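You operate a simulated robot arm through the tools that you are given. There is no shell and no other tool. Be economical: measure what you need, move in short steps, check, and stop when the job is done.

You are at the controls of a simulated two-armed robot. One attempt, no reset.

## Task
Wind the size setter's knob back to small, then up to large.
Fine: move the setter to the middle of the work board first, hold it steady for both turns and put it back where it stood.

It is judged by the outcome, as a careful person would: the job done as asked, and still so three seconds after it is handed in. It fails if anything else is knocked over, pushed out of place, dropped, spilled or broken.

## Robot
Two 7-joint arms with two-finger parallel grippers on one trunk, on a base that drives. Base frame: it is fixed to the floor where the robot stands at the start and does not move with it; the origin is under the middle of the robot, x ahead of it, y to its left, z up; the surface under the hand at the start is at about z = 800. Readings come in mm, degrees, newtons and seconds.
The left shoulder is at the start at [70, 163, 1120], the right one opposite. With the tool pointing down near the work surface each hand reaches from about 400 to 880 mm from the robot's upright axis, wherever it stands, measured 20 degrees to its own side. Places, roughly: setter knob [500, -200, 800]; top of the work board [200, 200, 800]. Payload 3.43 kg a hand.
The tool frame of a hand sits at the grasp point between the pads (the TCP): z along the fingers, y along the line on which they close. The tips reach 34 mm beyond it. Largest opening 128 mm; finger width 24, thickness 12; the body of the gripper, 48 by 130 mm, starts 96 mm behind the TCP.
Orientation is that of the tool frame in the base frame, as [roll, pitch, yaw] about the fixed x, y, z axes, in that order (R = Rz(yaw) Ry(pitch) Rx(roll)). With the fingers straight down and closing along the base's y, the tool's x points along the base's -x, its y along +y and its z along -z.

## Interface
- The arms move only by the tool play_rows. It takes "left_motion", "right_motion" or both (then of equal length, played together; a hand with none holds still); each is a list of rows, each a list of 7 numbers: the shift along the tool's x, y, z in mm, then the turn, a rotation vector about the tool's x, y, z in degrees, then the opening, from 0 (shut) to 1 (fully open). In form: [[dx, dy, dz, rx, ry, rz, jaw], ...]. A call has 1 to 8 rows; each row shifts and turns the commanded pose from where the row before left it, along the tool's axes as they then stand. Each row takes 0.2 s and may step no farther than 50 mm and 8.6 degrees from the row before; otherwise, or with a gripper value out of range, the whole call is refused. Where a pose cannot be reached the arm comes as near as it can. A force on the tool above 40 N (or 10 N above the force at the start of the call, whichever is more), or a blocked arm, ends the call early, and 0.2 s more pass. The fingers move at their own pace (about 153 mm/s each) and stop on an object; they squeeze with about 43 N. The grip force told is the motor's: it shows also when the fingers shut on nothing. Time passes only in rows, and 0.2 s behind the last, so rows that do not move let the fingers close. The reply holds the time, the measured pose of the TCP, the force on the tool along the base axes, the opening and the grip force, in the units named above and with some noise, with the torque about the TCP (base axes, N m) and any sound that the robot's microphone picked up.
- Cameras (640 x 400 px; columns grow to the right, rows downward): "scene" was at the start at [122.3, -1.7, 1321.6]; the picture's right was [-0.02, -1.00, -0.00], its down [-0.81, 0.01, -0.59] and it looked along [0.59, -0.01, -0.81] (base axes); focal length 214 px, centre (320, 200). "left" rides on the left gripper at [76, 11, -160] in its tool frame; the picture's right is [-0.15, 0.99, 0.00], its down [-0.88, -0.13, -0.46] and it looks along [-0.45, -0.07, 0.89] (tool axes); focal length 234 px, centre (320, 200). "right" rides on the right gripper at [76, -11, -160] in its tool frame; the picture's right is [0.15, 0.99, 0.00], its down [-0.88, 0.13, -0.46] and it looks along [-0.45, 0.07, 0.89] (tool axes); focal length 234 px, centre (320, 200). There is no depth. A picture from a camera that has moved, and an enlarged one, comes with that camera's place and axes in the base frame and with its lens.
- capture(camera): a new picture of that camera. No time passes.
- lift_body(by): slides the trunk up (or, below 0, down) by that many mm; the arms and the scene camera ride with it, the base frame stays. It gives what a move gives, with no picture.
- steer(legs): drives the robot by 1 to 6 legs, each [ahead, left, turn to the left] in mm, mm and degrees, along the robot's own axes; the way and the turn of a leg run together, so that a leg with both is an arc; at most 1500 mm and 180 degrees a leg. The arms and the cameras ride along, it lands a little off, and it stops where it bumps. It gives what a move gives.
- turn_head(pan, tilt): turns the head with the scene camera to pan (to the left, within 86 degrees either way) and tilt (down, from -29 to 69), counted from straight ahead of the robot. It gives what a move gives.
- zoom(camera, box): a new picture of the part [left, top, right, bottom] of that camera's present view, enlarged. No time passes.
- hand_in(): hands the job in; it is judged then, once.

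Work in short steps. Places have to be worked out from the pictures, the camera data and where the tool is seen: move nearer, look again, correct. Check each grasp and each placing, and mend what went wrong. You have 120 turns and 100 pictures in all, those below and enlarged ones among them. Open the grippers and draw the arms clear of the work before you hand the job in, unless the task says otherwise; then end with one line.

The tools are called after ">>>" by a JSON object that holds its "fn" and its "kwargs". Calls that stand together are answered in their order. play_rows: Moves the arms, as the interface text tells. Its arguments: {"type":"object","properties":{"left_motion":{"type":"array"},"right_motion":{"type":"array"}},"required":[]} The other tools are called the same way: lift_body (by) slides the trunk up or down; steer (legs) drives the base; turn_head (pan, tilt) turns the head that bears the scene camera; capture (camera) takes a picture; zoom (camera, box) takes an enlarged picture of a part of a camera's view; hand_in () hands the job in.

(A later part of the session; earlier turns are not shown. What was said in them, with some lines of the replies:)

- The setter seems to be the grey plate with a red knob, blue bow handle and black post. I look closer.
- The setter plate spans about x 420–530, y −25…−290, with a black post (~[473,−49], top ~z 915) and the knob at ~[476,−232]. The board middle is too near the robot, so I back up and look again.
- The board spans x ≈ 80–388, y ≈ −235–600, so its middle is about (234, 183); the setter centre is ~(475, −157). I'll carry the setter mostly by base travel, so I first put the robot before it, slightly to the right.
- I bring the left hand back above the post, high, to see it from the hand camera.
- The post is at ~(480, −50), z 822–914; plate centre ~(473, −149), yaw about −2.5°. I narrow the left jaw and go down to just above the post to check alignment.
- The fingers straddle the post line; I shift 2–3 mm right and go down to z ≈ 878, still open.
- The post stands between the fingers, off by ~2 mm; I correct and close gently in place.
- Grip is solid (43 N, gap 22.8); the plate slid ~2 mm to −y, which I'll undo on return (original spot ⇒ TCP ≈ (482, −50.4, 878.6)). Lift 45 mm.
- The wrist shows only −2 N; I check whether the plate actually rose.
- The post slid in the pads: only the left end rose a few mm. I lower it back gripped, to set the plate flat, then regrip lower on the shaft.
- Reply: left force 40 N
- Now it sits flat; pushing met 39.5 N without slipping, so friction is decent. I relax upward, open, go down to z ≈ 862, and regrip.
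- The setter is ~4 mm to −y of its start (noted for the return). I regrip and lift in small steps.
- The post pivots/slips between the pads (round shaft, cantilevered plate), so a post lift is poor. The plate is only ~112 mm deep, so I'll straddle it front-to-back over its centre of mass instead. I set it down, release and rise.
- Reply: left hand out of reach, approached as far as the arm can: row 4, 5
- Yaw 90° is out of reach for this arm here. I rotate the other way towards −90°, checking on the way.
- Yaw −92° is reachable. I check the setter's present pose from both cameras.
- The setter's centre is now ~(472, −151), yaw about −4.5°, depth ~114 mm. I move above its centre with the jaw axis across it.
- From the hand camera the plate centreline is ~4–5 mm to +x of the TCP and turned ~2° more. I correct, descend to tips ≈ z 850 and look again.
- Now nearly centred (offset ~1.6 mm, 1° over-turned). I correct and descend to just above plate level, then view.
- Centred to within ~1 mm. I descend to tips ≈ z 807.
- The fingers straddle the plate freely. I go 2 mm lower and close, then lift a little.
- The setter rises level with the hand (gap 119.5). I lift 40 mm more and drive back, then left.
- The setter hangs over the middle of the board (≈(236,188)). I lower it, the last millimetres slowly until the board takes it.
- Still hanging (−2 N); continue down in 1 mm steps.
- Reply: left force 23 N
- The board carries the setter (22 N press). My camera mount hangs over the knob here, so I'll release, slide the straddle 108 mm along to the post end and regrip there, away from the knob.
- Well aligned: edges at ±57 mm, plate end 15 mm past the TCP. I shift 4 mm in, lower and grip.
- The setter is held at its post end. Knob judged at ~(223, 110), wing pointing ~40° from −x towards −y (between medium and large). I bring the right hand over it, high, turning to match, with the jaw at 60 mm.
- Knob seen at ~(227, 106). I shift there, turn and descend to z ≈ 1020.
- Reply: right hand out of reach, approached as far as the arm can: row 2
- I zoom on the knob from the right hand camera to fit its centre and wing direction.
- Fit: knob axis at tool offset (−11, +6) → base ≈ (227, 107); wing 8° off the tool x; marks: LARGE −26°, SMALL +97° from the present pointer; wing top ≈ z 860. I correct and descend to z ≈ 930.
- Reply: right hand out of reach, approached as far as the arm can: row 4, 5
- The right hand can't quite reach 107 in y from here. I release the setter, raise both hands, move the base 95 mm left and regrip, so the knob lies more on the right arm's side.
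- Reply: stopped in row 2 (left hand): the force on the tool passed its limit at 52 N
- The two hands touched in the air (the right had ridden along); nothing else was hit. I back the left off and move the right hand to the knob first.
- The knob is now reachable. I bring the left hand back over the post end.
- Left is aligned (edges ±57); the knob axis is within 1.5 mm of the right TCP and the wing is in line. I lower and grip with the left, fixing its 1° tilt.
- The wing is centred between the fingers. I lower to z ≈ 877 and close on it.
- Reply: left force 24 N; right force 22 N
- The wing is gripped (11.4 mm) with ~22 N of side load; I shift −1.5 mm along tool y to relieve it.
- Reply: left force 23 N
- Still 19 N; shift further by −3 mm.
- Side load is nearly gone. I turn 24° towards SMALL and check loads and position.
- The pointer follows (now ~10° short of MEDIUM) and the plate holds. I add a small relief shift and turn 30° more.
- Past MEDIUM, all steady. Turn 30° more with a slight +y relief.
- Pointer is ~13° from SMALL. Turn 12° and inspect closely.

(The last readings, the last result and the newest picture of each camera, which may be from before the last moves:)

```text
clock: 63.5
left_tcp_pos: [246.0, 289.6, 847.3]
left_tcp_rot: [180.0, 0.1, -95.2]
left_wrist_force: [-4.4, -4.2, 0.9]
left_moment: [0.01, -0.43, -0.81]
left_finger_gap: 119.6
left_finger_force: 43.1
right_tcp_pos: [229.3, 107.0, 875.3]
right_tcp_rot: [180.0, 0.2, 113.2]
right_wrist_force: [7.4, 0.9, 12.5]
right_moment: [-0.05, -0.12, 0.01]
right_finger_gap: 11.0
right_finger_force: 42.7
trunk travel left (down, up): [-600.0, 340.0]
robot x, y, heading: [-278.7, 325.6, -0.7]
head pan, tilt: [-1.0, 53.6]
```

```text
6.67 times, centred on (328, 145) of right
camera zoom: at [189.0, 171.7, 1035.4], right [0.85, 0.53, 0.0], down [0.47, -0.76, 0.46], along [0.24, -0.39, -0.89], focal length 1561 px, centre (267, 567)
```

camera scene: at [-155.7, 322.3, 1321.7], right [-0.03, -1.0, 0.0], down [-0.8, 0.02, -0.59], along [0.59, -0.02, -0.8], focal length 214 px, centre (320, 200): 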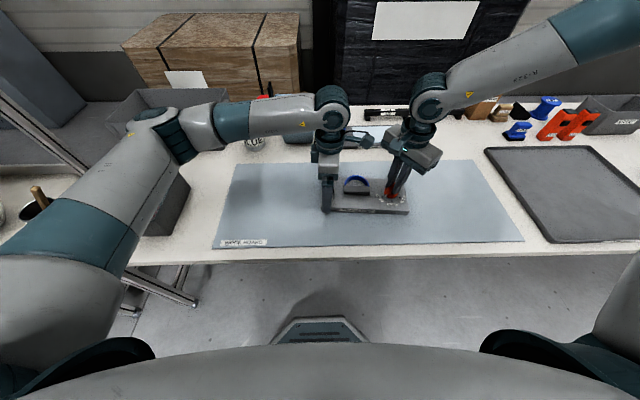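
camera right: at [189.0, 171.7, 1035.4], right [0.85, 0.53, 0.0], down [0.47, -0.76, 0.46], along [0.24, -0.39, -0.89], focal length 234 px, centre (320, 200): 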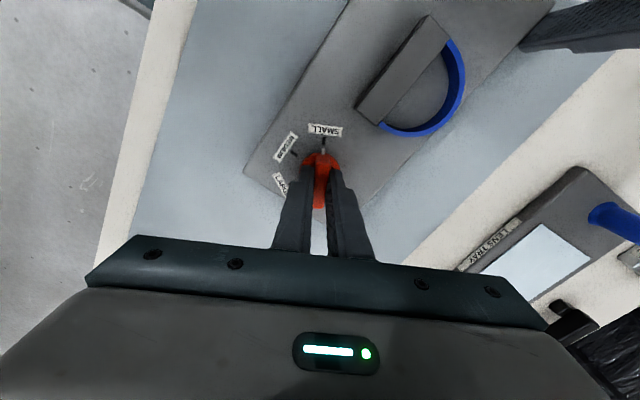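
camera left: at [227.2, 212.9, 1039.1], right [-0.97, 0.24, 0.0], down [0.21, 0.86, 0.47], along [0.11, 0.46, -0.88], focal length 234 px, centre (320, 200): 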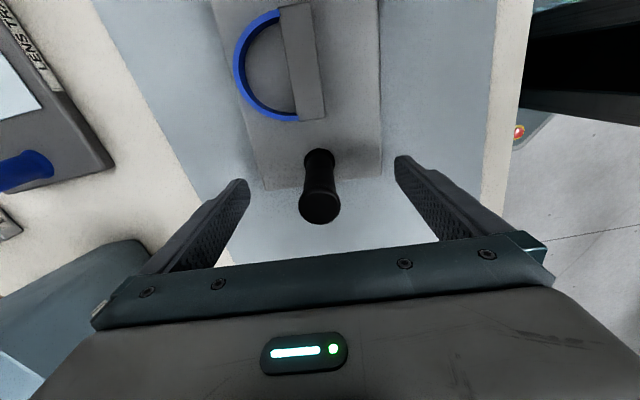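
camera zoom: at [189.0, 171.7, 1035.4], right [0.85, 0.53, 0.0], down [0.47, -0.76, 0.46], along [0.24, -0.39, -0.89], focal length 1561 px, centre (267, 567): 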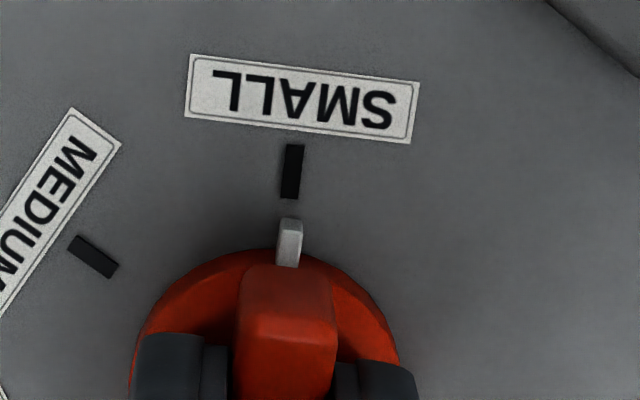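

The pointer lines up with the SMALL mark (within ~1°). Now I wind back up towards LARGE: 48° in 6° rows.

>>> {"fn": "play_rows", "kwargs": {"right_motion": [[0, 0, 0, 0, 0, 0, 0], [0, 0, 0, 0, 0, -6, 0], [0, 0, 0, 0, 0, -6, 0], [0, 0, 0, 0, 0, -6, 0], [0, 0, 0, 0, 0, -6, 0], [0, 0, 0, 0, 0, -6, 0], [0, 0, 0, 0, 0, -6, 0], [0, 0, 0, 0, 0, 0, 0]]}}

>>> {"fn": "play_rows", "kwargs": {"right_motion": [[0, 0, 0, 0, 0, -6, 0], [0, 0, 0, 0, 0, -6, 0], [0, 0, 0, 0, 0, -6, 0], [0, 0, 0, 0, 0, -6, 0], [0, 0, 0, 0, 0, 0, 0]]}}

>>> {"fn": "zoom", "kwargs": {"camera": "scene", "box": [300, 150, 428, 230]}}

```text
clock: 65.3
left_tcp_pos: [246.4, 289.5, 847.1]
left_tcp_rot: [-179.9, 0.0, -95.2]
left_wrist_force: [-7.5, -4.0, 0.5]
left_moment: [-0.14, 0.5, -0.94]
left_finger_gap: 119.2
left_finger_force: 43.3
right_tcp_pos: [228.7, 106.3, 875.6]
right_tcp_rot: [-180.0, 0.2, 149.4]
right_wrist_force: [5.6, 5.9, 7.4]
right_moment: [0.11, -0.31, -0.01]
right_finger_gap: 11.0
right_finger_force: 43.1
trunk travel left (down, up): [-600.0, 340.0]
robot x, y, heading: [-275.2, 321.8, -0.6]
head pan, tilt: [-1.0, 53.6]
```

```text
clock: 66.5
left_tcp_pos: [245.9, 289.7, 847.2]
left_tcp_rot: [180.0, 0.1, -95.4]
left_wrist_force: [-7.3, 0.0, 0.8]
left_moment: [-0.54, 0.34, -1.12]
left_finger_gap: 119.4
left_finger_force: 43.4
right_tcp_pos: [230.0, 105.9, 876.7]
right_tcp_rot: [-179.9, 0.1, 173.3]
right_wrist_force: [7.0, -0.6, 5.4]
right_moment: [0.09, -0.2, -0.02]
right_finger_gap: 11.2
right_finger_force: 43.0
trunk travel left (down, up): [-600.0, 340.0]
robot x, y, heading: [-279.9, 323.8, -0.4]
head pan, tilt: [-1.0, 53.6]
```

```text
5.00 times, centred on (364, 190) of scene
camera zoom: at [-155.5, 322.5, 1321.6], right [-0.03, -1.0, 0.0], down [-0.8, 0.02, -0.59], along [0.59, -0.02, -0.81], focal length 1072 px, centre (100, 250)
```

zoom: 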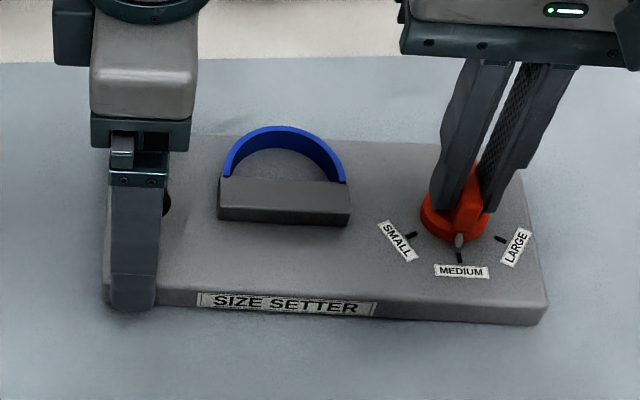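

At MEDIUM now. 36° more with a small relief, then 24°.

>>> {"fn": "play_rows", "kwargs": {"right_motion": [[-1, 0, 0, 0, 0, -6, 0], [0, 0, 0, 0, 0, -6, 0], [0, 0, 0, 0, 0, -6, 0], [0, 0, 0, 0, 0, -6, 0], [0, 0, 0, 0, 0, -6, 0], [0, 0, 0, 0, 0, -6, 0], [0, 0, 0, 0, 0, 0, 0]]}}

>>> {"fn": "play_rows", "kwargs": {"right_motion": [[0, 0, 0, 0, 0, -6, 0], [0, 0, 0, 0, 0, -6, 0], [0, 0, 0, 0, 0, -5, 0], [0, 0, 0, 0, 0, -5, 0], [0, 0, 0, 0, 0, 0, 0]]}}

>>> {"fn": "zoom", "kwargs": {"camera": "scene", "box": [364, 180, 412, 210]}}

>>> {"fn": "zoom", "kwargs": {"camera": "right", "box": [280, 115, 376, 175]}}

```text
clock: 68.1
left_tcp_pos: [245.7, 289.9, 848.1]
left_tcp_rot: [-180.0, 0.2, -95.1]
left_wrist_force: [3.3, 2.4, -1.1]
left_moment: [0.71, 0.44, 0.7]
left_finger_gap: 119.4
left_finger_force: 43.3
right_tcp_pos: [229.4, 105.8, 875.5]
right_tcp_rot: [-179.9, -0.1, -150.6]
right_wrist_force: [-5.9, -1.1, 8.9]
right_moment: [0.16, 0.03, 0.01]
right_finger_gap: 11.0
right_finger_force: 43.0
trunk travel left (down, up): [-600.0, 340.0]
robot x, y, heading: [-277.9, 325.7, -0.5]
head pan, tilt: [-1.0, 53.6]
```

```text
clock: 69.3
left_tcp_pos: [247.5, 289.7, 847.2]
left_tcp_rot: [-179.8, 0.0, -95.2]
left_wrist_force: [5.7, 8.5, -0.5]
left_moment: [-0.03, -0.5, 0.87]
left_finger_gap: 119.7
left_finger_force: 43.0
right_tcp_pos: [229.5, 105.0, 875.2]
right_tcp_rot: [-179.8, 0.0, -128.7]
right_wrist_force: [-3.8, -10.2, 11.3]
right_moment: [-0.1, 0.18, -0.05]
right_finger_gap: 11.0
right_finger_force: 43.4
trunk travel left (down, up): [-600.0, 340.0]
robot x, y, heading: [-275.9, 328.7, -0.4]
head pan, tilt: [-1.0, 53.6]
```

```text
13.33 times, centred on (388, 195) of scene
camera zoom: at [-155.4, 322.6, 1321.7], right [-0.03, -1.0, 0.0], down [-0.8, 0.02, -0.59], along [0.59, -0.02, -0.81], focal length 2860 px, centre (-587, 267)
```

zoom: 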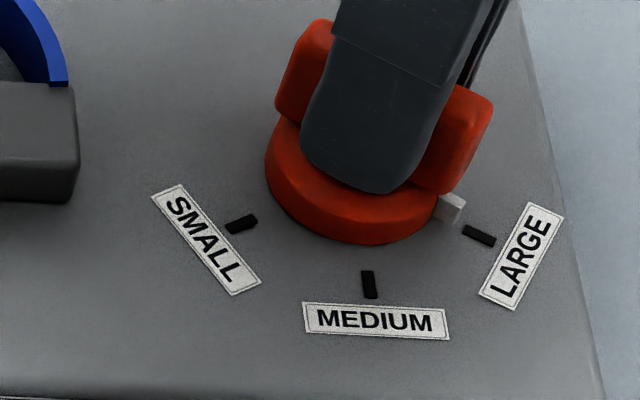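

```text
6.67 times, centred on (328, 145) of right
camera zoom: at [191.8, 39.6, 1035.6], right [-0.86, 0.5, 0.0], down [0.45, 0.77, 0.45], along [0.23, 0.39, -0.89], focal length 1561 px, centre (267, 567)
```

zoom: 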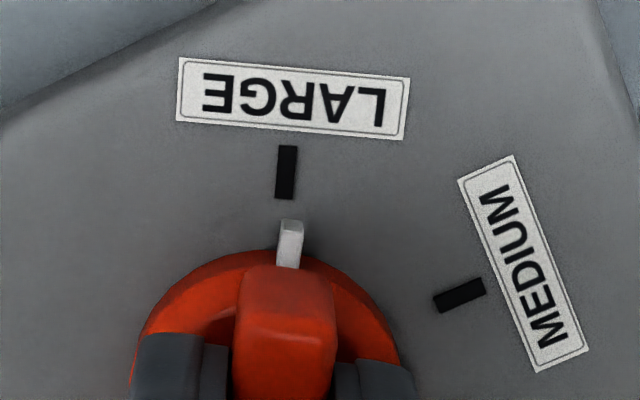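

SMALL→LARGE: the label tilt shows the pointer still ~3° short of the LARGE mark. I turn 3° more.

>>> {"fn": "play_rows", "kwargs": {"right_motion": [[0, 0, 0, 0, 0, -3.2, 0], [0, 0, 0, 0, 0, 0, 0], [0, 0, 0, 0, 0, 0, 0]]}}

>>> {"fn": "zoom", "kwargs": {"camera": "right", "box": [280, 115, 376, 175]}}

```text
clock: 70.1
left_tcp_pos: [246.2, 290.0, 847.5]
left_tcp_rot: [-179.9, 0.1, -95.2]
left_wrist_force: [8.1, 11.4, -2.8]
left_moment: [0.23, -0.52, 1.13]
left_finger_gap: 119.5
left_finger_force: 42.5
right_tcp_pos: [229.4, 105.4, 875.2]
right_tcp_rot: [-179.7, -0.1, -125.4]
right_wrist_force: [-6.2, -13.5, 15.7]
right_moment: [-0.31, 0.34, -0.03]
right_finger_gap: 10.9
right_finger_force: 43.5
trunk travel left (down, up): [-600.0, 340.0]
robot x, y, heading: [-272.9, 322.9, -0.5]
head pan, tilt: [-1.0, 53.6]
```

```text
6.67 times, centred on (328, 145) of right
camera zoom: at [195.5, 37.5, 1035.6], right [-0.89, 0.45, 0.0], down [0.4, 0.79, 0.45], along [0.21, 0.4, -0.89], focal length 1561 px, centre (267, 567)
```

zoom: 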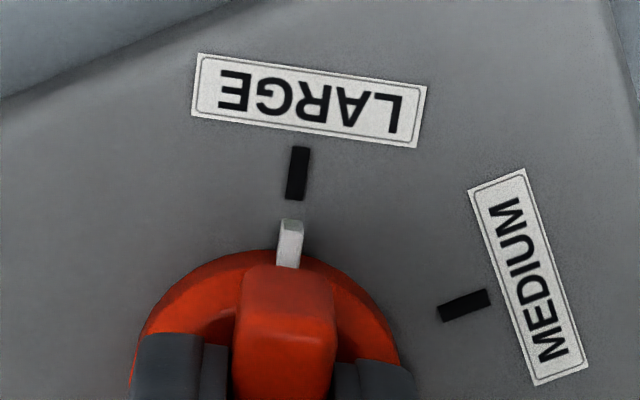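

Aligned with LARGE. I relieve the load, open the right hand and rise, watching that the pointer stays.

>>> {"fn": "play_rows", "kwargs": {"right_motion": [[1.5, 0, -1, 0, 0, 0, 0], [0, 0, 0, 0, 0, 0, 0.2], [0, 0, 0, 0, 0, 0, 0.35], [0, 0, -15, 0, 0, 0, 0.35], [0, 0, -40, 0, 0, 0, 0.35], [0, 0, -40, 0, 0, 0, 0.35], [0, 0, 0, 0, 0, 0, 0.35]]}}

>>> {"fn": "zoom", "kwargs": {"camera": "right", "box": [264, 90, 376, 160]}}

>>> {"fn": "zoom", "kwargs": {"camera": "scene", "box": [300, 150, 428, 230]}}

```text
clock: 71.7
left_tcp_pos: [245.9, 289.6, 846.4]
left_tcp_rot: [180.0, 0.1, -95.2]
left_wrist_force: [-1.1, 0.4, 2.6]
left_moment: [-0.17, -0.26, -0.08]
left_finger_gap: 119.1
left_finger_force: 42.8
right_tcp_pos: [229.0, 106.5, 972.3]
right_tcp_rot: [-179.8, 0.0, -125.5]
right_wrist_force: [-0.5, 0.2, -0.2]
right_moment: [0.02, -0.02, 0.02]
right_finger_gap: 44.8
right_finger_force: 0.0
trunk travel left (down, up): [-600.0, 340.0]
robot x, y, heading: [-276.0, 324.9, -0.3]
head pan, tilt: [-1.0, 53.6]
```

```text
5.71 times, centred on (320, 125) of right
camera zoom: at [194.8, 37.3, 1132.6], right [-0.89, 0.45, 0.0], down [0.4, 0.79, 0.46], along [0.21, 0.4, -0.89], focal length 1338 px, centre (320, 629)
```

zoom: 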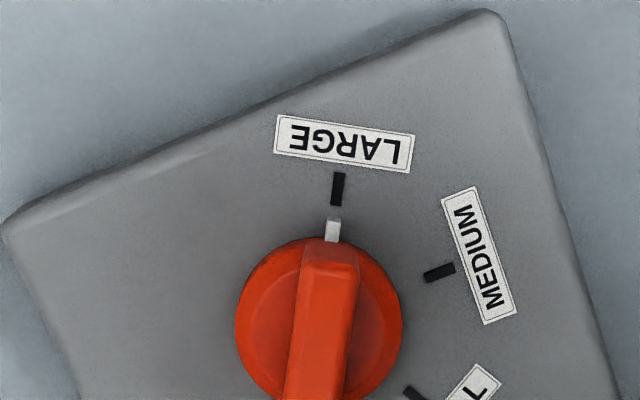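

```text
5.00 times, centred on (364, 190) of scene
camera zoom: at [-155.3, 322.5, 1321.7], right [-0.03, -1.0, 0.0], down [-0.8, 0.02, -0.59], along [0.59, -0.02, -0.81], focal length 1072 px, centre (100, 250)
```

zoom: 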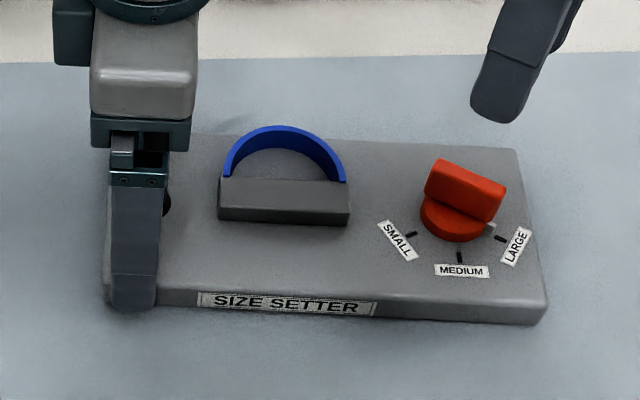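

Pointer sits on LARGE. I raise the right hand and withdraw it to the right.

>>> {"fn": "play_rows", "kwargs": {"right_motion": [[0, 0, -45, 0, 0, 0, 0.35], [0, 0, -45, 0, 0, 0, 0.35], [0, 0, -45, 0, 0, 0, 0.35], [36.7, -26.1, 0, 0, 0, 0, 0.35], [36.7, -26.1, 0, 0, 0, 0, 0.35], [36.7, -26.1, 0, 0, 0, 0, 0.35], [36.7, -26.1, 0, 0, 0, 0, 0.35], [36.7, -26.1, 0, 0, 0, 0, 0.35]]}}

>>> {"fn": "play_rows", "kwargs": {"left_motion": [[0, 0, 0, 0, 0, 0, 1], [0, 0, 0, 0, 0, 0, 1], [0, 0, -30, 0, 0, 0, 1], [35, 0, 0, 0, 0, 0, 1], [35, 0, 0, 0, 0, 0, 1], [34, 0, 0, 0, 0, 0, 1], [0, 0, 0, 0, 0, 0, 1]], "right_motion": [[0, 0, 0, 0, 0, 8, 0.35], [0, 0, 0, 0, 0, 8, 0.35], [0, 0, 0, 0, 0, 8, 0.35], [0, 0, 0, 0, 0, 8, 0.35], [0, 0, 0, 0, 0, 8, 0.35], [0, 0, 0, 0, 0, 8, 0.35], [0, 0, 0, 0, 0, 6, 0.35]]}}

>>> {"fn": "capture", "kwargs": {"camera": "left"}}

>>> {"fn": "zoom", "kwargs": {"camera": "scene", "box": [300, 150, 428, 230]}}

```text
clock: 73.5
left_tcp_pos: [245.7, 289.8, 847.4]
left_tcp_rot: [-180.0, 0.1, -95.3]
left_wrist_force: [-1.6, -1.1, 4.5]
left_moment: [0.32, -0.17, 0.08]
left_finger_gap: 119.6
left_finger_force: 42.6
right_tcp_pos: [158.0, -31.0, 1117.9]
right_tcp_rot: [-179.8, -0.1, -125.7]
right_wrist_force: [0.1, -0.3, 1.2]
right_moment: [0.0, -0.02, -0.03]
right_finger_gap: 44.7
right_finger_force: 0.1
right hand out of reach, approached as far as the arm can: row 5, 6, 7, 8
trunk travel left (down, up): [-600.0, 340.0]
robot x, y, heading: [-278.5, 321.4, -0.7]
head pan, tilt: [-1.0, 53.6]
```

```text
clock: 75.1
left_tcp_pos: [237.2, 188.6, 876.6]
left_tcp_rot: [180.0, 0.0, -95.2]
left_wrist_force: [0.0, -0.4, -0.3]
left_moment: [0.01, 0.01, 0.02]
left_finger_gap: 128.0
left_finger_force: 0.1
right_tcp_pos: [158.7, -27.9, 1117.8]
right_tcp_rot: [-179.7, 0.1, -179.6]
right_wrist_force: [0.9, 1.4, -0.1]
right_moment: [-0.04, -0.01, 0.0]
right_finger_gap: 44.7
right_finger_force: 0.0
trunk travel left (down, up): [-600.0, 340.0]
robot x, y, heading: [-278.9, 326.6, -0.3]
head pan, tilt: [-1.0, 53.6]
```

```text
33 pictures are left
camera left: at [218.3, 113.0, 1036.8], right [-0.97, 0.24, 0.0], down [0.21, 0.86, 0.46], along [0.11, 0.44, -0.89], focal length 234 px, centre (320, 200)
```

left: 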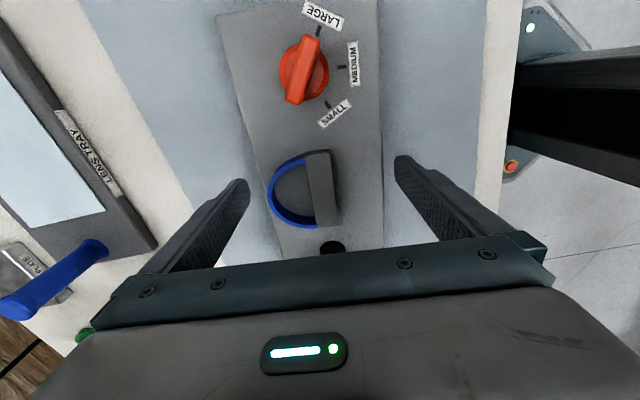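

```text
5.00 times, centred on (364, 190) of scene
camera zoom: at [-154.9, 323.4, 1321.6], right [-0.03, -1.0, 0.0], down [-0.81, 0.02, -0.59], along [0.59, -0.02, -0.81], focal length 1072 px, centre (100, 250)
```

zoom: 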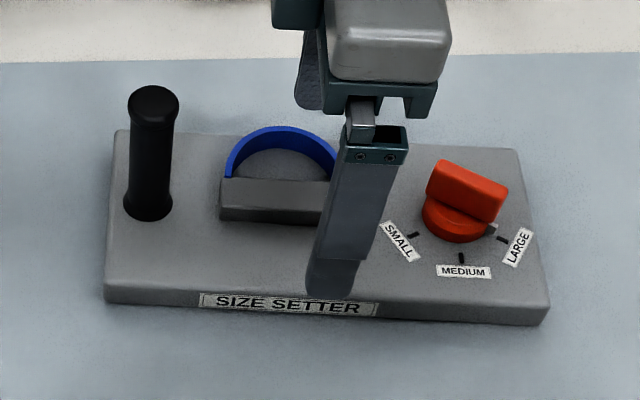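

Centred over the middle again. I lower, grip and lift 50 mm.

>>> {"fn": "play_rows", "kwargs": {"left_motion": [[0, 0, 10, 0, 0, 0, 1], [0, 0, 10, 0, 0, 0, 1], [0, 0, 11, 0, 0, 0, 1], [0, 0, 0, 0, 0, 0, 0.92], [0, 0, 0, 0, 0, 0, 0.7], [0, 0, 0, 0, 0, 0, 0.5], [0, 0, 0, 0, 0, 0, 0.5]]}}

>>> {"fn": "play_rows", "kwargs": {"left_motion": [[0, 0, -3, 0, 0, 0, 0.5], [0, 0, -5, 0, 0, 0, 0.5], [0, 0, -12, 0, 0, 0, 0.5], [0, 0, -15, 0, 0, 0, 0.5], [0, 0, -15, 0, 0, 0, 0.5], [0, 0, 0, 0, 0, 0, 0.5]]}}

>>> {"fn": "zoom", "kwargs": {"camera": "scene", "box": [260, 110, 452, 230]}}

```text
clock: 76.7
left_tcp_pos: [236.2, 186.3, 846.5]
left_tcp_rot: [180.0, -0.1, -95.1]
left_wrist_force: [2.1, -1.3, 7.3]
left_moment: [-0.13, 0.49, 0.09]
left_finger_gap: 119.6
left_finger_force: 43.0
right_tcp_pos: [158.8, -30.6, 1118.3]
right_tcp_rot: [-179.9, 0.1, -179.5]
right_wrist_force: [0.5, -0.9, 0.1]
right_moment: [0.03, -0.03, 0.0]
right_finger_gap: 44.5
right_finger_force: 0.0
trunk travel left (down, up): [-600.0, 340.0]
robot x, y, heading: [-279.9, 323.2, -0.8]
head pan, tilt: [-1.0, 53.6]
```

```text
clock: 78.1
left_tcp_pos: [236.9, 186.3, 896.8]
left_tcp_rot: [180.0, 0.0, -95.1]
left_wrist_force: [-0.5, -0.4, -2.3]
left_moment: [-0.02, 0.04, -0.03]
left_finger_gap: 119.1
left_finger_force: 42.8
right_tcp_pos: [158.4, -30.6, 1117.5]
right_tcp_rot: [-179.9, 0.2, -179.5]
right_wrist_force: [0.3, -0.5, 0.0]
right_moment: [-0.03, 0.02, 0.01]
right_finger_gap: 44.6
right_finger_force: 0.0
trunk travel left (down, up): [-600.0, 340.0]
robot x, y, heading: [-277.8, 326.2, -0.4]
head pan, tilt: [-1.0, 53.6]
```

```text
3.33 times, centred on (356, 170) of scene
camera zoom: at [-154.5, 322.2, 1321.5], right [-0.03, -1.0, 0.0], down [-0.81, 0.02, -0.59], along [0.59, -0.01, -0.81], focal length 715 px, centre (200, 300)
```

zoom: 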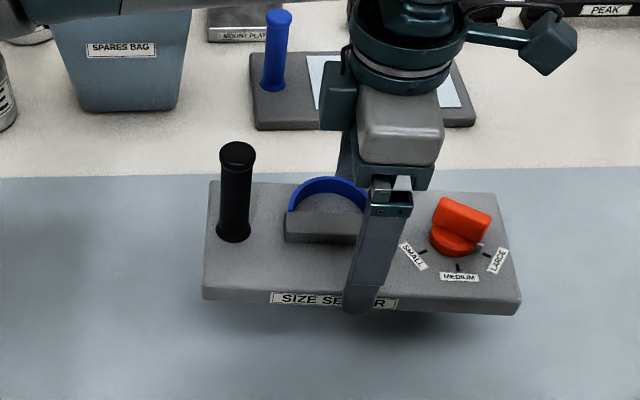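

Held level. To put it back I need TCP ≈ (481.6, −149.8) and yaw ≈ −92.6 (undoing my early 2.6° / 5 mm disturbance). I drive right first, shift the arm left, then drive forward to the original camera spot for a picture comparison.

>>> {"fn": "steer", "kwargs": {"legs": [[0, -427, 0]]}}

>>> {"fn": "play_rows", "kwargs": {"left_motion": [[-30, 0, 0, 0, 0, -2.6, 0.5], [-30, 0, 0, 0, 0, 0, 0.5], [-30, 0, 0, 0, 0, 0, 0.5], [0, 0, 0, 0, 0, 0, 0.5]]}}

>>> {"fn": "capture", "kwargs": {"camera": "scene"}}

```text
clock: 80.7
left_tcp_pos: [233.8, -234.7, 897.0]
left_tcp_rot: [-179.9, 0.2, -95.1]
left_wrist_force: [0.2, 0.2, -1.9]
left_moment: [0.04, 0.01, -0.03]
left_finger_gap: 119.4
left_finger_force: 42.9
right_tcp_pos: [156.7, -451.8, 1117.6]
right_tcp_rot: [-179.9, 0.1, -179.2]
right_wrist_force: [-0.5, 0.8, -0.2]
right_moment: [0.04, 0.03, 0.01]
right_finger_gap: 44.7
right_finger_force: 0.1
trunk travel left (down, up): [-600.0, 340.0]
robot x, y, heading: [-278.0, -97.4, -0.3]
head pan, tilt: [-1.0, 53.6]
```

```text
clock: 81.7
left_tcp_pos: [239.4, -145.9, 898.0]
left_tcp_rot: [180.0, 0.1, -92.5]
left_wrist_force: [0.5, -0.1, -2.4]
left_moment: [0.03, -0.01, 0.0]
left_finger_gap: 119.6
left_finger_force: 42.9
right_tcp_pos: [156.5, -451.8, 1116.2]
right_tcp_rot: [-179.9, 0.0, -179.4]
right_wrist_force: [0.1, -1.0, 0.1]
right_moment: [-0.01, -0.01, 0.04]
right_finger_gap: 44.8
right_finger_force: 0.1
trunk travel left (down, up): [-600.0, 340.0]
robot x, y, heading: [-281.2, -97.8, -0.3]
head pan, tilt: [-1.0, 53.6]
```

```text
30 pictures are left
camera scene: at [-157.6, -100.6, 1321.6], right [-0.02, -1.0, 0.0], down [-0.81, 0.02, -0.59], along [0.59, -0.01, -0.81], focal length 214 px, centre (320, 200)
```

scene: 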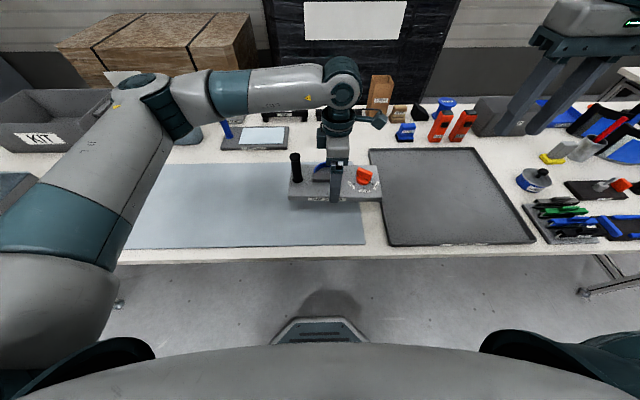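

Drive forward 242 mm and 4 mm right.

>>> {"fn": "steer", "kwargs": {"legs": [[242, -3, 0]]}}

>>> {"fn": "zoom", "kwargs": {"camera": "scene", "box": [270, 150, 398, 230]}}

```text
clock: 83.5
left_tcp_pos: [474.9, -148.4, 898.1]
left_tcp_rot: [180.0, 0.0, -92.3]
left_wrist_force: [-0.9, -0.2, -2.0]
left_moment: [0.04, -0.01, -0.02]
left_finger_gap: 119.6
left_finger_force: 42.7
right_tcp_pos: [393.8, -453.1, 1117.9]
right_tcp_rot: [-179.9, 0.1, -179.1]
right_wrist_force: [0.4, -0.7, 0.2]
right_moment: [0.01, -0.02, 0.02]
right_finger_gap: 44.8
right_finger_force: 0.1
trunk travel left (down, up): [-600.0, 340.0]
robot x, y, heading: [-46.2, -103.8, -0.1]
head pan, tilt: [-1.0, 53.6]
```

```text
5.00 times, centred on (334, 190) of scene
camera zoom: at [78.3, -103.3, 1321.6], right [-0.02, -1.0, 0.0], down [-0.81, 0.02, -0.59], along [0.59, -0.01, -0.81], focal length 1072 px, centre (250, 250)
```

zoom: 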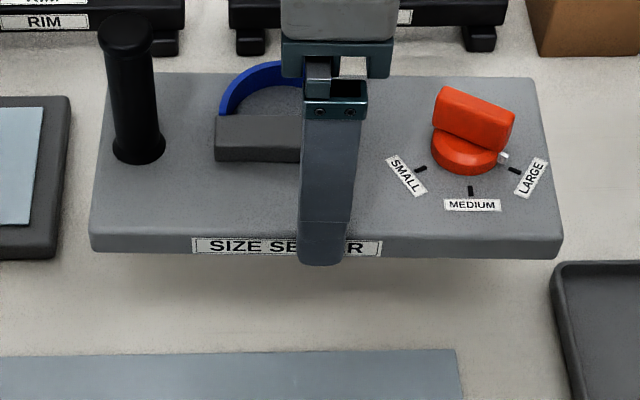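

6 mm short; nudge forward.

>>> {"fn": "steer", "kwargs": {"legs": [[6.5, -1.3, 0]]}}

>>> {"fn": "play_rows", "kwargs": {"left_motion": [[0, 0, 12, 0, 0, 0, 0.5], [0, 0, 12, 0, 0, 0, 0.5], [0, 0, 12, 0, 0, 0, 0.5], [0, 0, 10, 0, 0, 0, 0.5], [0, 0, 4, 0, 0, 0, 0.5], [0, 0, 0, 0, 0, 0, 0.5]]}}

>>> {"fn": "zoom", "kwargs": {"camera": "scene", "box": [270, 150, 398, 230]}}

```text
clock: 84.2
left_tcp_pos: [481.9, -149.3, 897.9]
left_tcp_rot: [-179.9, -0.1, -92.5]
left_wrist_force: [-0.3, 0.7, -2.5]
left_moment: [-0.01, -0.02, 0.01]
left_finger_gap: 119.5
left_finger_force: 43.3
right_tcp_pos: [400.1, -454.6, 1118.0]
right_tcp_rot: [-180.0, 0.2, -179.1]
right_wrist_force: [-0.3, -0.3, 0.9]
right_moment: [0.0, -0.01, -0.03]
right_finger_gap: 44.9
right_finger_force: 0.0
trunk travel left (down, up): [-600.0, 340.0]
robot x, y, heading: [-34.6, -103.8, -0.0]
head pan, tilt: [-1.0, 53.6]
```

```text
clock: 85.6
left_tcp_pos: [481.0, -148.5, 848.1]
left_tcp_rot: [-179.9, 0.0, -92.2]
left_wrist_force: [-0.8, 0.0, -1.9]
left_moment: [0.02, -0.03, -0.04]
left_finger_gap: 119.3
left_finger_force: 42.6
right_tcp_pos: [399.8, -455.5, 1117.1]
right_tcp_rot: [-179.8, 0.1, -179.1]
right_wrist_force: [-0.8, 0.6, 0.5]
right_moment: [0.01, -0.01, -0.04]
right_finger_gap: 44.5
right_finger_force: 0.1
trunk travel left (down, up): [-600.0, 340.0]
robot x, y, heading: [-39.7, -102.9, 0.1]
head pan, tilt: [-1.0, 53.6]
```

```text
5.00 times, centred on (334, 190) of scene
camera zoom: at [84.3, -104.6, 1321.6], right [-0.02, -1.0, 0.0], down [-0.81, 0.02, -0.59], along [0.59, -0.01, -0.81], focal length 1072 px, centre (250, 250)
```

zoom: 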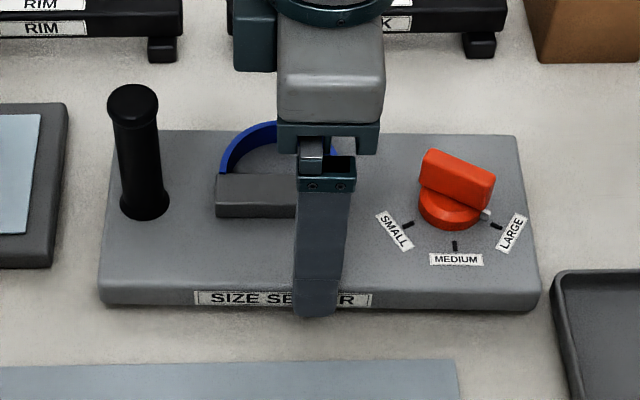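

Very close to the original view. I lower 5 mm more for an exact comparison before contact.

>>> {"fn": "play_rows", "kwargs": {"left_motion": [[0, 0, 3, 0, 0, 0, 0.5], [0, 0, 2, 0, 0, 0, 0.5], [0, 0, 0, 0, 0, 0, 0.5]]}}

>>> {"fn": "zoom", "kwargs": {"camera": "scene", "box": [270, 150, 398, 230]}}

```text
clock: 86.4
left_tcp_pos: [482.4, -149.1, 843.1]
left_tcp_rot: [180.0, 0.0, -92.3]
left_wrist_force: [-0.2, 0.0, -2.4]
left_moment: [0.01, 0.0, 0.01]
left_finger_gap: 119.4
left_finger_force: 43.1
right_tcp_pos: [400.3, -456.0, 1116.6]
right_tcp_rot: [-179.9, 0.0, -179.1]
right_wrist_force: [-0.3, 0.1, -0.8]
right_moment: [-0.02, 0.0, 0.0]
right_finger_gap: 44.8
right_finger_force: 0.0
trunk travel left (down, up): [-600.0, 340.0]
robot x, y, heading: [-39.1, -102.3, -0.3]
head pan, tilt: [-1.0, 53.6]
```

```text
5.00 times, centred on (334, 190) of scene
camera zoom: at [84.4, -104.6, 1321.6], right [-0.02, -1.0, 0.0], down [-0.81, 0.02, -0.59], along [0.59, -0.01, -0.81], focal length 1072 px, centre (250, 250)
```

zoom: 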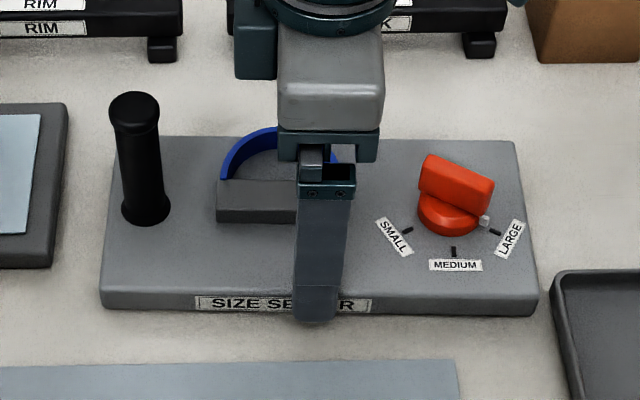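

The right end is ~3 mm too far from me and everything ~1.5 mm too far right. I correct: turn 1.1°, shift 1.3 mm left, 1.3 mm nearer, then lower to contact.

>>> {"fn": "play_rows", "kwargs": {"left_motion": [[-1.3, 1.3, 0, 0, 0, 1.1, 0.5], [0, 0, 1, 0, 0, 0, 0.5], [0, 0, 0, 0, 0, 0, 0.5]]}}

>>> {"fn": "zoom", "kwargs": {"camera": "scene", "box": [270, 150, 398, 230]}}

```text
clock: 87.2
left_tcp_pos: [481.2, -147.7, 841.7]
left_tcp_rot: [-179.9, 0.0, -93.4]
left_wrist_force: [0.5, 0.8, 2.1]
left_moment: [-0.24, 0.19, 0.03]
left_finger_gap: 119.4
left_finger_force: 42.6
right_tcp_pos: [399.7, -455.2, 1118.8]
right_tcp_rot: [-179.9, 0.1, -179.1]
right_wrist_force: [0.4, 0.1, -0.5]
right_moment: [-0.01, 0.02, 0.04]
right_finger_gap: 45.1
right_finger_force: 0.0
trunk travel left (down, up): [-600.0, 340.0]
robot x, y, heading: [-41.3, -104.2, -0.3]
head pan, tilt: [-1.0, 53.6]
```

```text
5.00 times, centred on (334, 190) of scene
camera zoom: at [84.3, -104.5, 1321.7], right [-0.02, -1.0, 0.0], down [-0.81, 0.02, -0.59], along [0.59, -0.01, -0.81], focal length 1072 px, centre (250, 250)
```

zoom: 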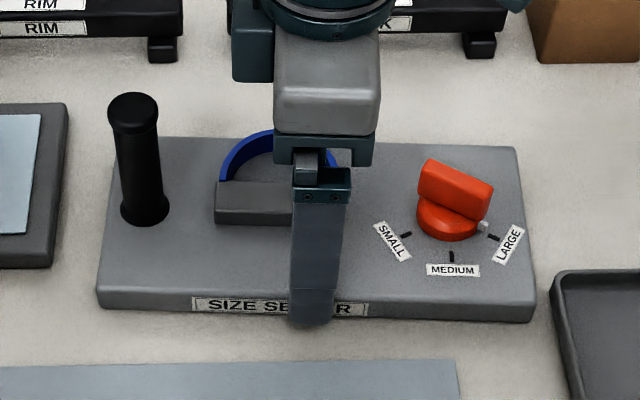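

The view now matches the original to a pixel and the table is touched. I settle 0.5 mm, release and rise.

>>> {"fn": "play_rows", "kwargs": {"left_motion": [[0, 0, 0.6, 0, 0, 0, 0.5], [0, 0, 0, 0, 0, 0, 0.95], [0, 0, 0, 0, 0, 0, 1], [0, 0, 0, 0, 0, 0, 1], [0, 0, -15, 0, 0, 0, 1], [0, 0, -40, 0, 0, 0, 1], [0, 0, -45, 0, 0, 0, 1], [0, 0, -45, 0, 0, 0, 1]]}}

>>> {"fn": "zoom", "kwargs": {"camera": "scene", "box": [270, 150, 398, 230]}}

```text
clock: 89.0
left_tcp_pos: [479.5, -149.2, 988.7]
left_tcp_rot: [179.9, 0.1, -93.3]
left_wrist_force: [-1.4, 0.3, -0.3]
left_moment: [0.03, 0.0, 0.04]
left_finger_gap: 128.0
left_finger_force: 0.0
right_tcp_pos: [399.6, -454.9, 1117.4]
right_tcp_rot: [-179.9, 0.2, -179.1]
right_wrist_force: [-0.5, -0.4, -0.4]
right_moment: [0.03, 0.02, 0.0]
right_finger_gap: 44.9
right_finger_force: 0.1
trunk travel left (down, up): [-600.0, 340.0]
robot x, y, heading: [-32.7, -100.7, 0.1]
head pan, tilt: [-1.0, 53.6]
```

```text
5.00 times, centred on (334, 190) of scene
camera zoom: at [83.4, -105.0, 1321.6], right [-0.02, -1.0, 0.0], down [-0.8, 0.02, -0.59], along [0.59, -0.01, -0.8], focal length 1072 px, centre (250, 250)
```

zoom: 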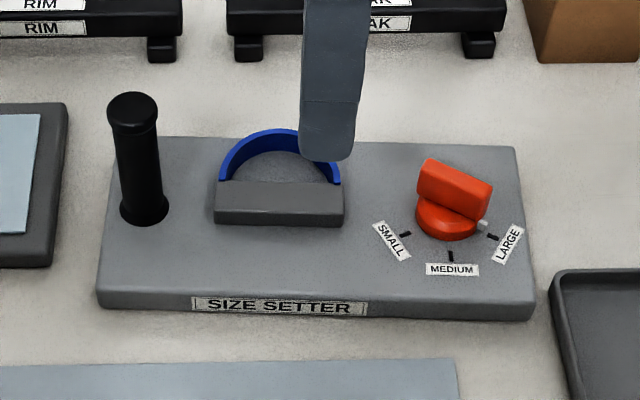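

The setter stands exactly as at the start, knob on LARGE. I raise the left hand further, open the right, back the base off and take a last look.

>>> {"fn": "play_rows", "kwargs": {"left_motion": [[0, 0, -40, 0, 0, 0, 1], [0, 0, -40, 0, 0, 0, 1], [0, 0, -30, 0, 0, 0, 1], [0, 0, 0, 0, 0, 0, 1]], "right_motion": [[0, 0, 0, 0, 0, 0, 1], [0, 0, 0, 0, 0, 0, 1], [0, 0, 0, 0, 0, 0, 1], [0, 0, 0, 0, 0, 0, 1]]}}

>>> {"fn": "steer", "kwargs": {"legs": [[-240, 0, 0]]}}

>>> {"fn": "capture", "kwargs": {"camera": "scene"}}

>>> {"fn": "zoom", "kwargs": {"camera": "scene", "box": [270, 110, 398, 190]}}

```text
clock: 90.0
left_tcp_pos: [482.1, -147.7, 1096.8]
left_tcp_rot: [-180.0, 0.0, -93.4]
left_wrist_force: [-0.5, -0.4, 0.6]
left_moment: [0.01, 0.01, 0.01]
left_finger_gap: 128.2
left_finger_force: 0.0
right_tcp_pos: [399.7, -455.0, 1118.8]
right_tcp_rot: [-179.9, 0.2, -179.1]
right_wrist_force: [-0.2, -0.4, -0.8]
right_moment: [0.0, 0.0, 0.05]
right_finger_gap: 128.1
right_finger_force: 0.0
trunk travel left (down, up): [-600.0, 340.0]
robot x, y, heading: [-34.6, -102.2, -0.1]
head pan, tilt: [-1.0, 53.6]
```

```text
clock: 91.7
left_tcp_pos: [247.5, -147.5, 1096.7]
left_tcp_rot: [180.0, 0.0, -93.3]
left_wrist_force: [0.1, -0.6, -0.7]
left_moment: [0.02, 0.0, -0.02]
left_finger_gap: 128.0
left_finger_force: 0.1
right_tcp_pos: [166.3, -454.4, 1116.8]
right_tcp_rot: [-179.9, 0.1, -178.9]
right_wrist_force: [-0.4, 0.4, 0.2]
right_moment: [-0.01, -0.03, 0.0]
right_finger_gap: 128.0
right_finger_force: 0.1
trunk travel left (down, up): [-600.0, 340.0]
robot x, y, heading: [-272.5, -101.0, 0.1]
head pan, tilt: [-1.0, 53.6]
```

```text
24 pictures are left
camera scene: at [-150.0, -104.0, 1321.6], right [-0.02, -1.0, 0.0], down [-0.81, 0.01, -0.59], along [0.59, -0.01, -0.81], focal length 214 px, centre (320, 200)
```

scene: 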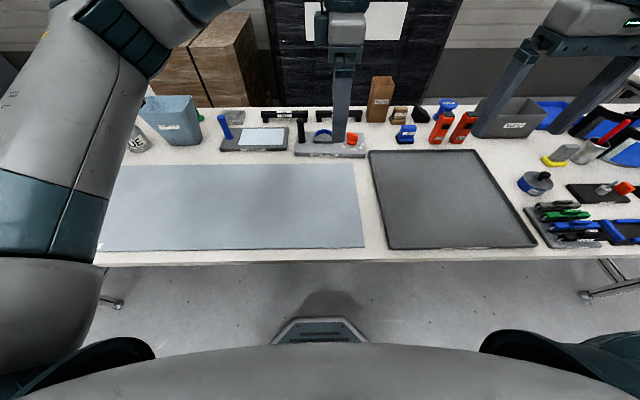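

```text
5.00 times, centred on (334, 150) of scene
camera zoom: at [-150.0, -104.0, 1321.6], right [-0.02, -1.0, 0.0], down [-0.81, 0.01, -0.59], along [0.59, -0.01, -0.81], focal length 1072 px, centre (250, 450)
```

zoom: 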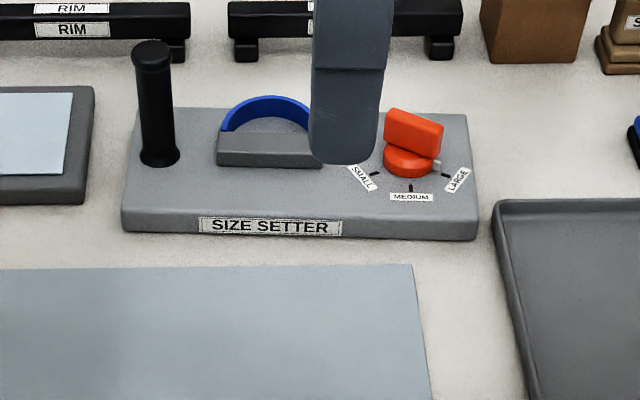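

Everything is in its place, the knob is on LARGE, and both hands are open and clear. I hand in.

>>> {"fn": "hand_in", "kwargs": {}}

```text
The job is handed in.
```

I moved the size setter to the middle of the work board and held it there while I turned the knob back to small and then up to large. The setter is back where it stood, matching the first picture closely, the knob is on large, and both hands are open and clear. Before the move, my first lifts by the post slid and turned it a few mm (about 2.6°), which I corrected when putting it back. The two hands also touched once in the air; nothing else was disturbed.
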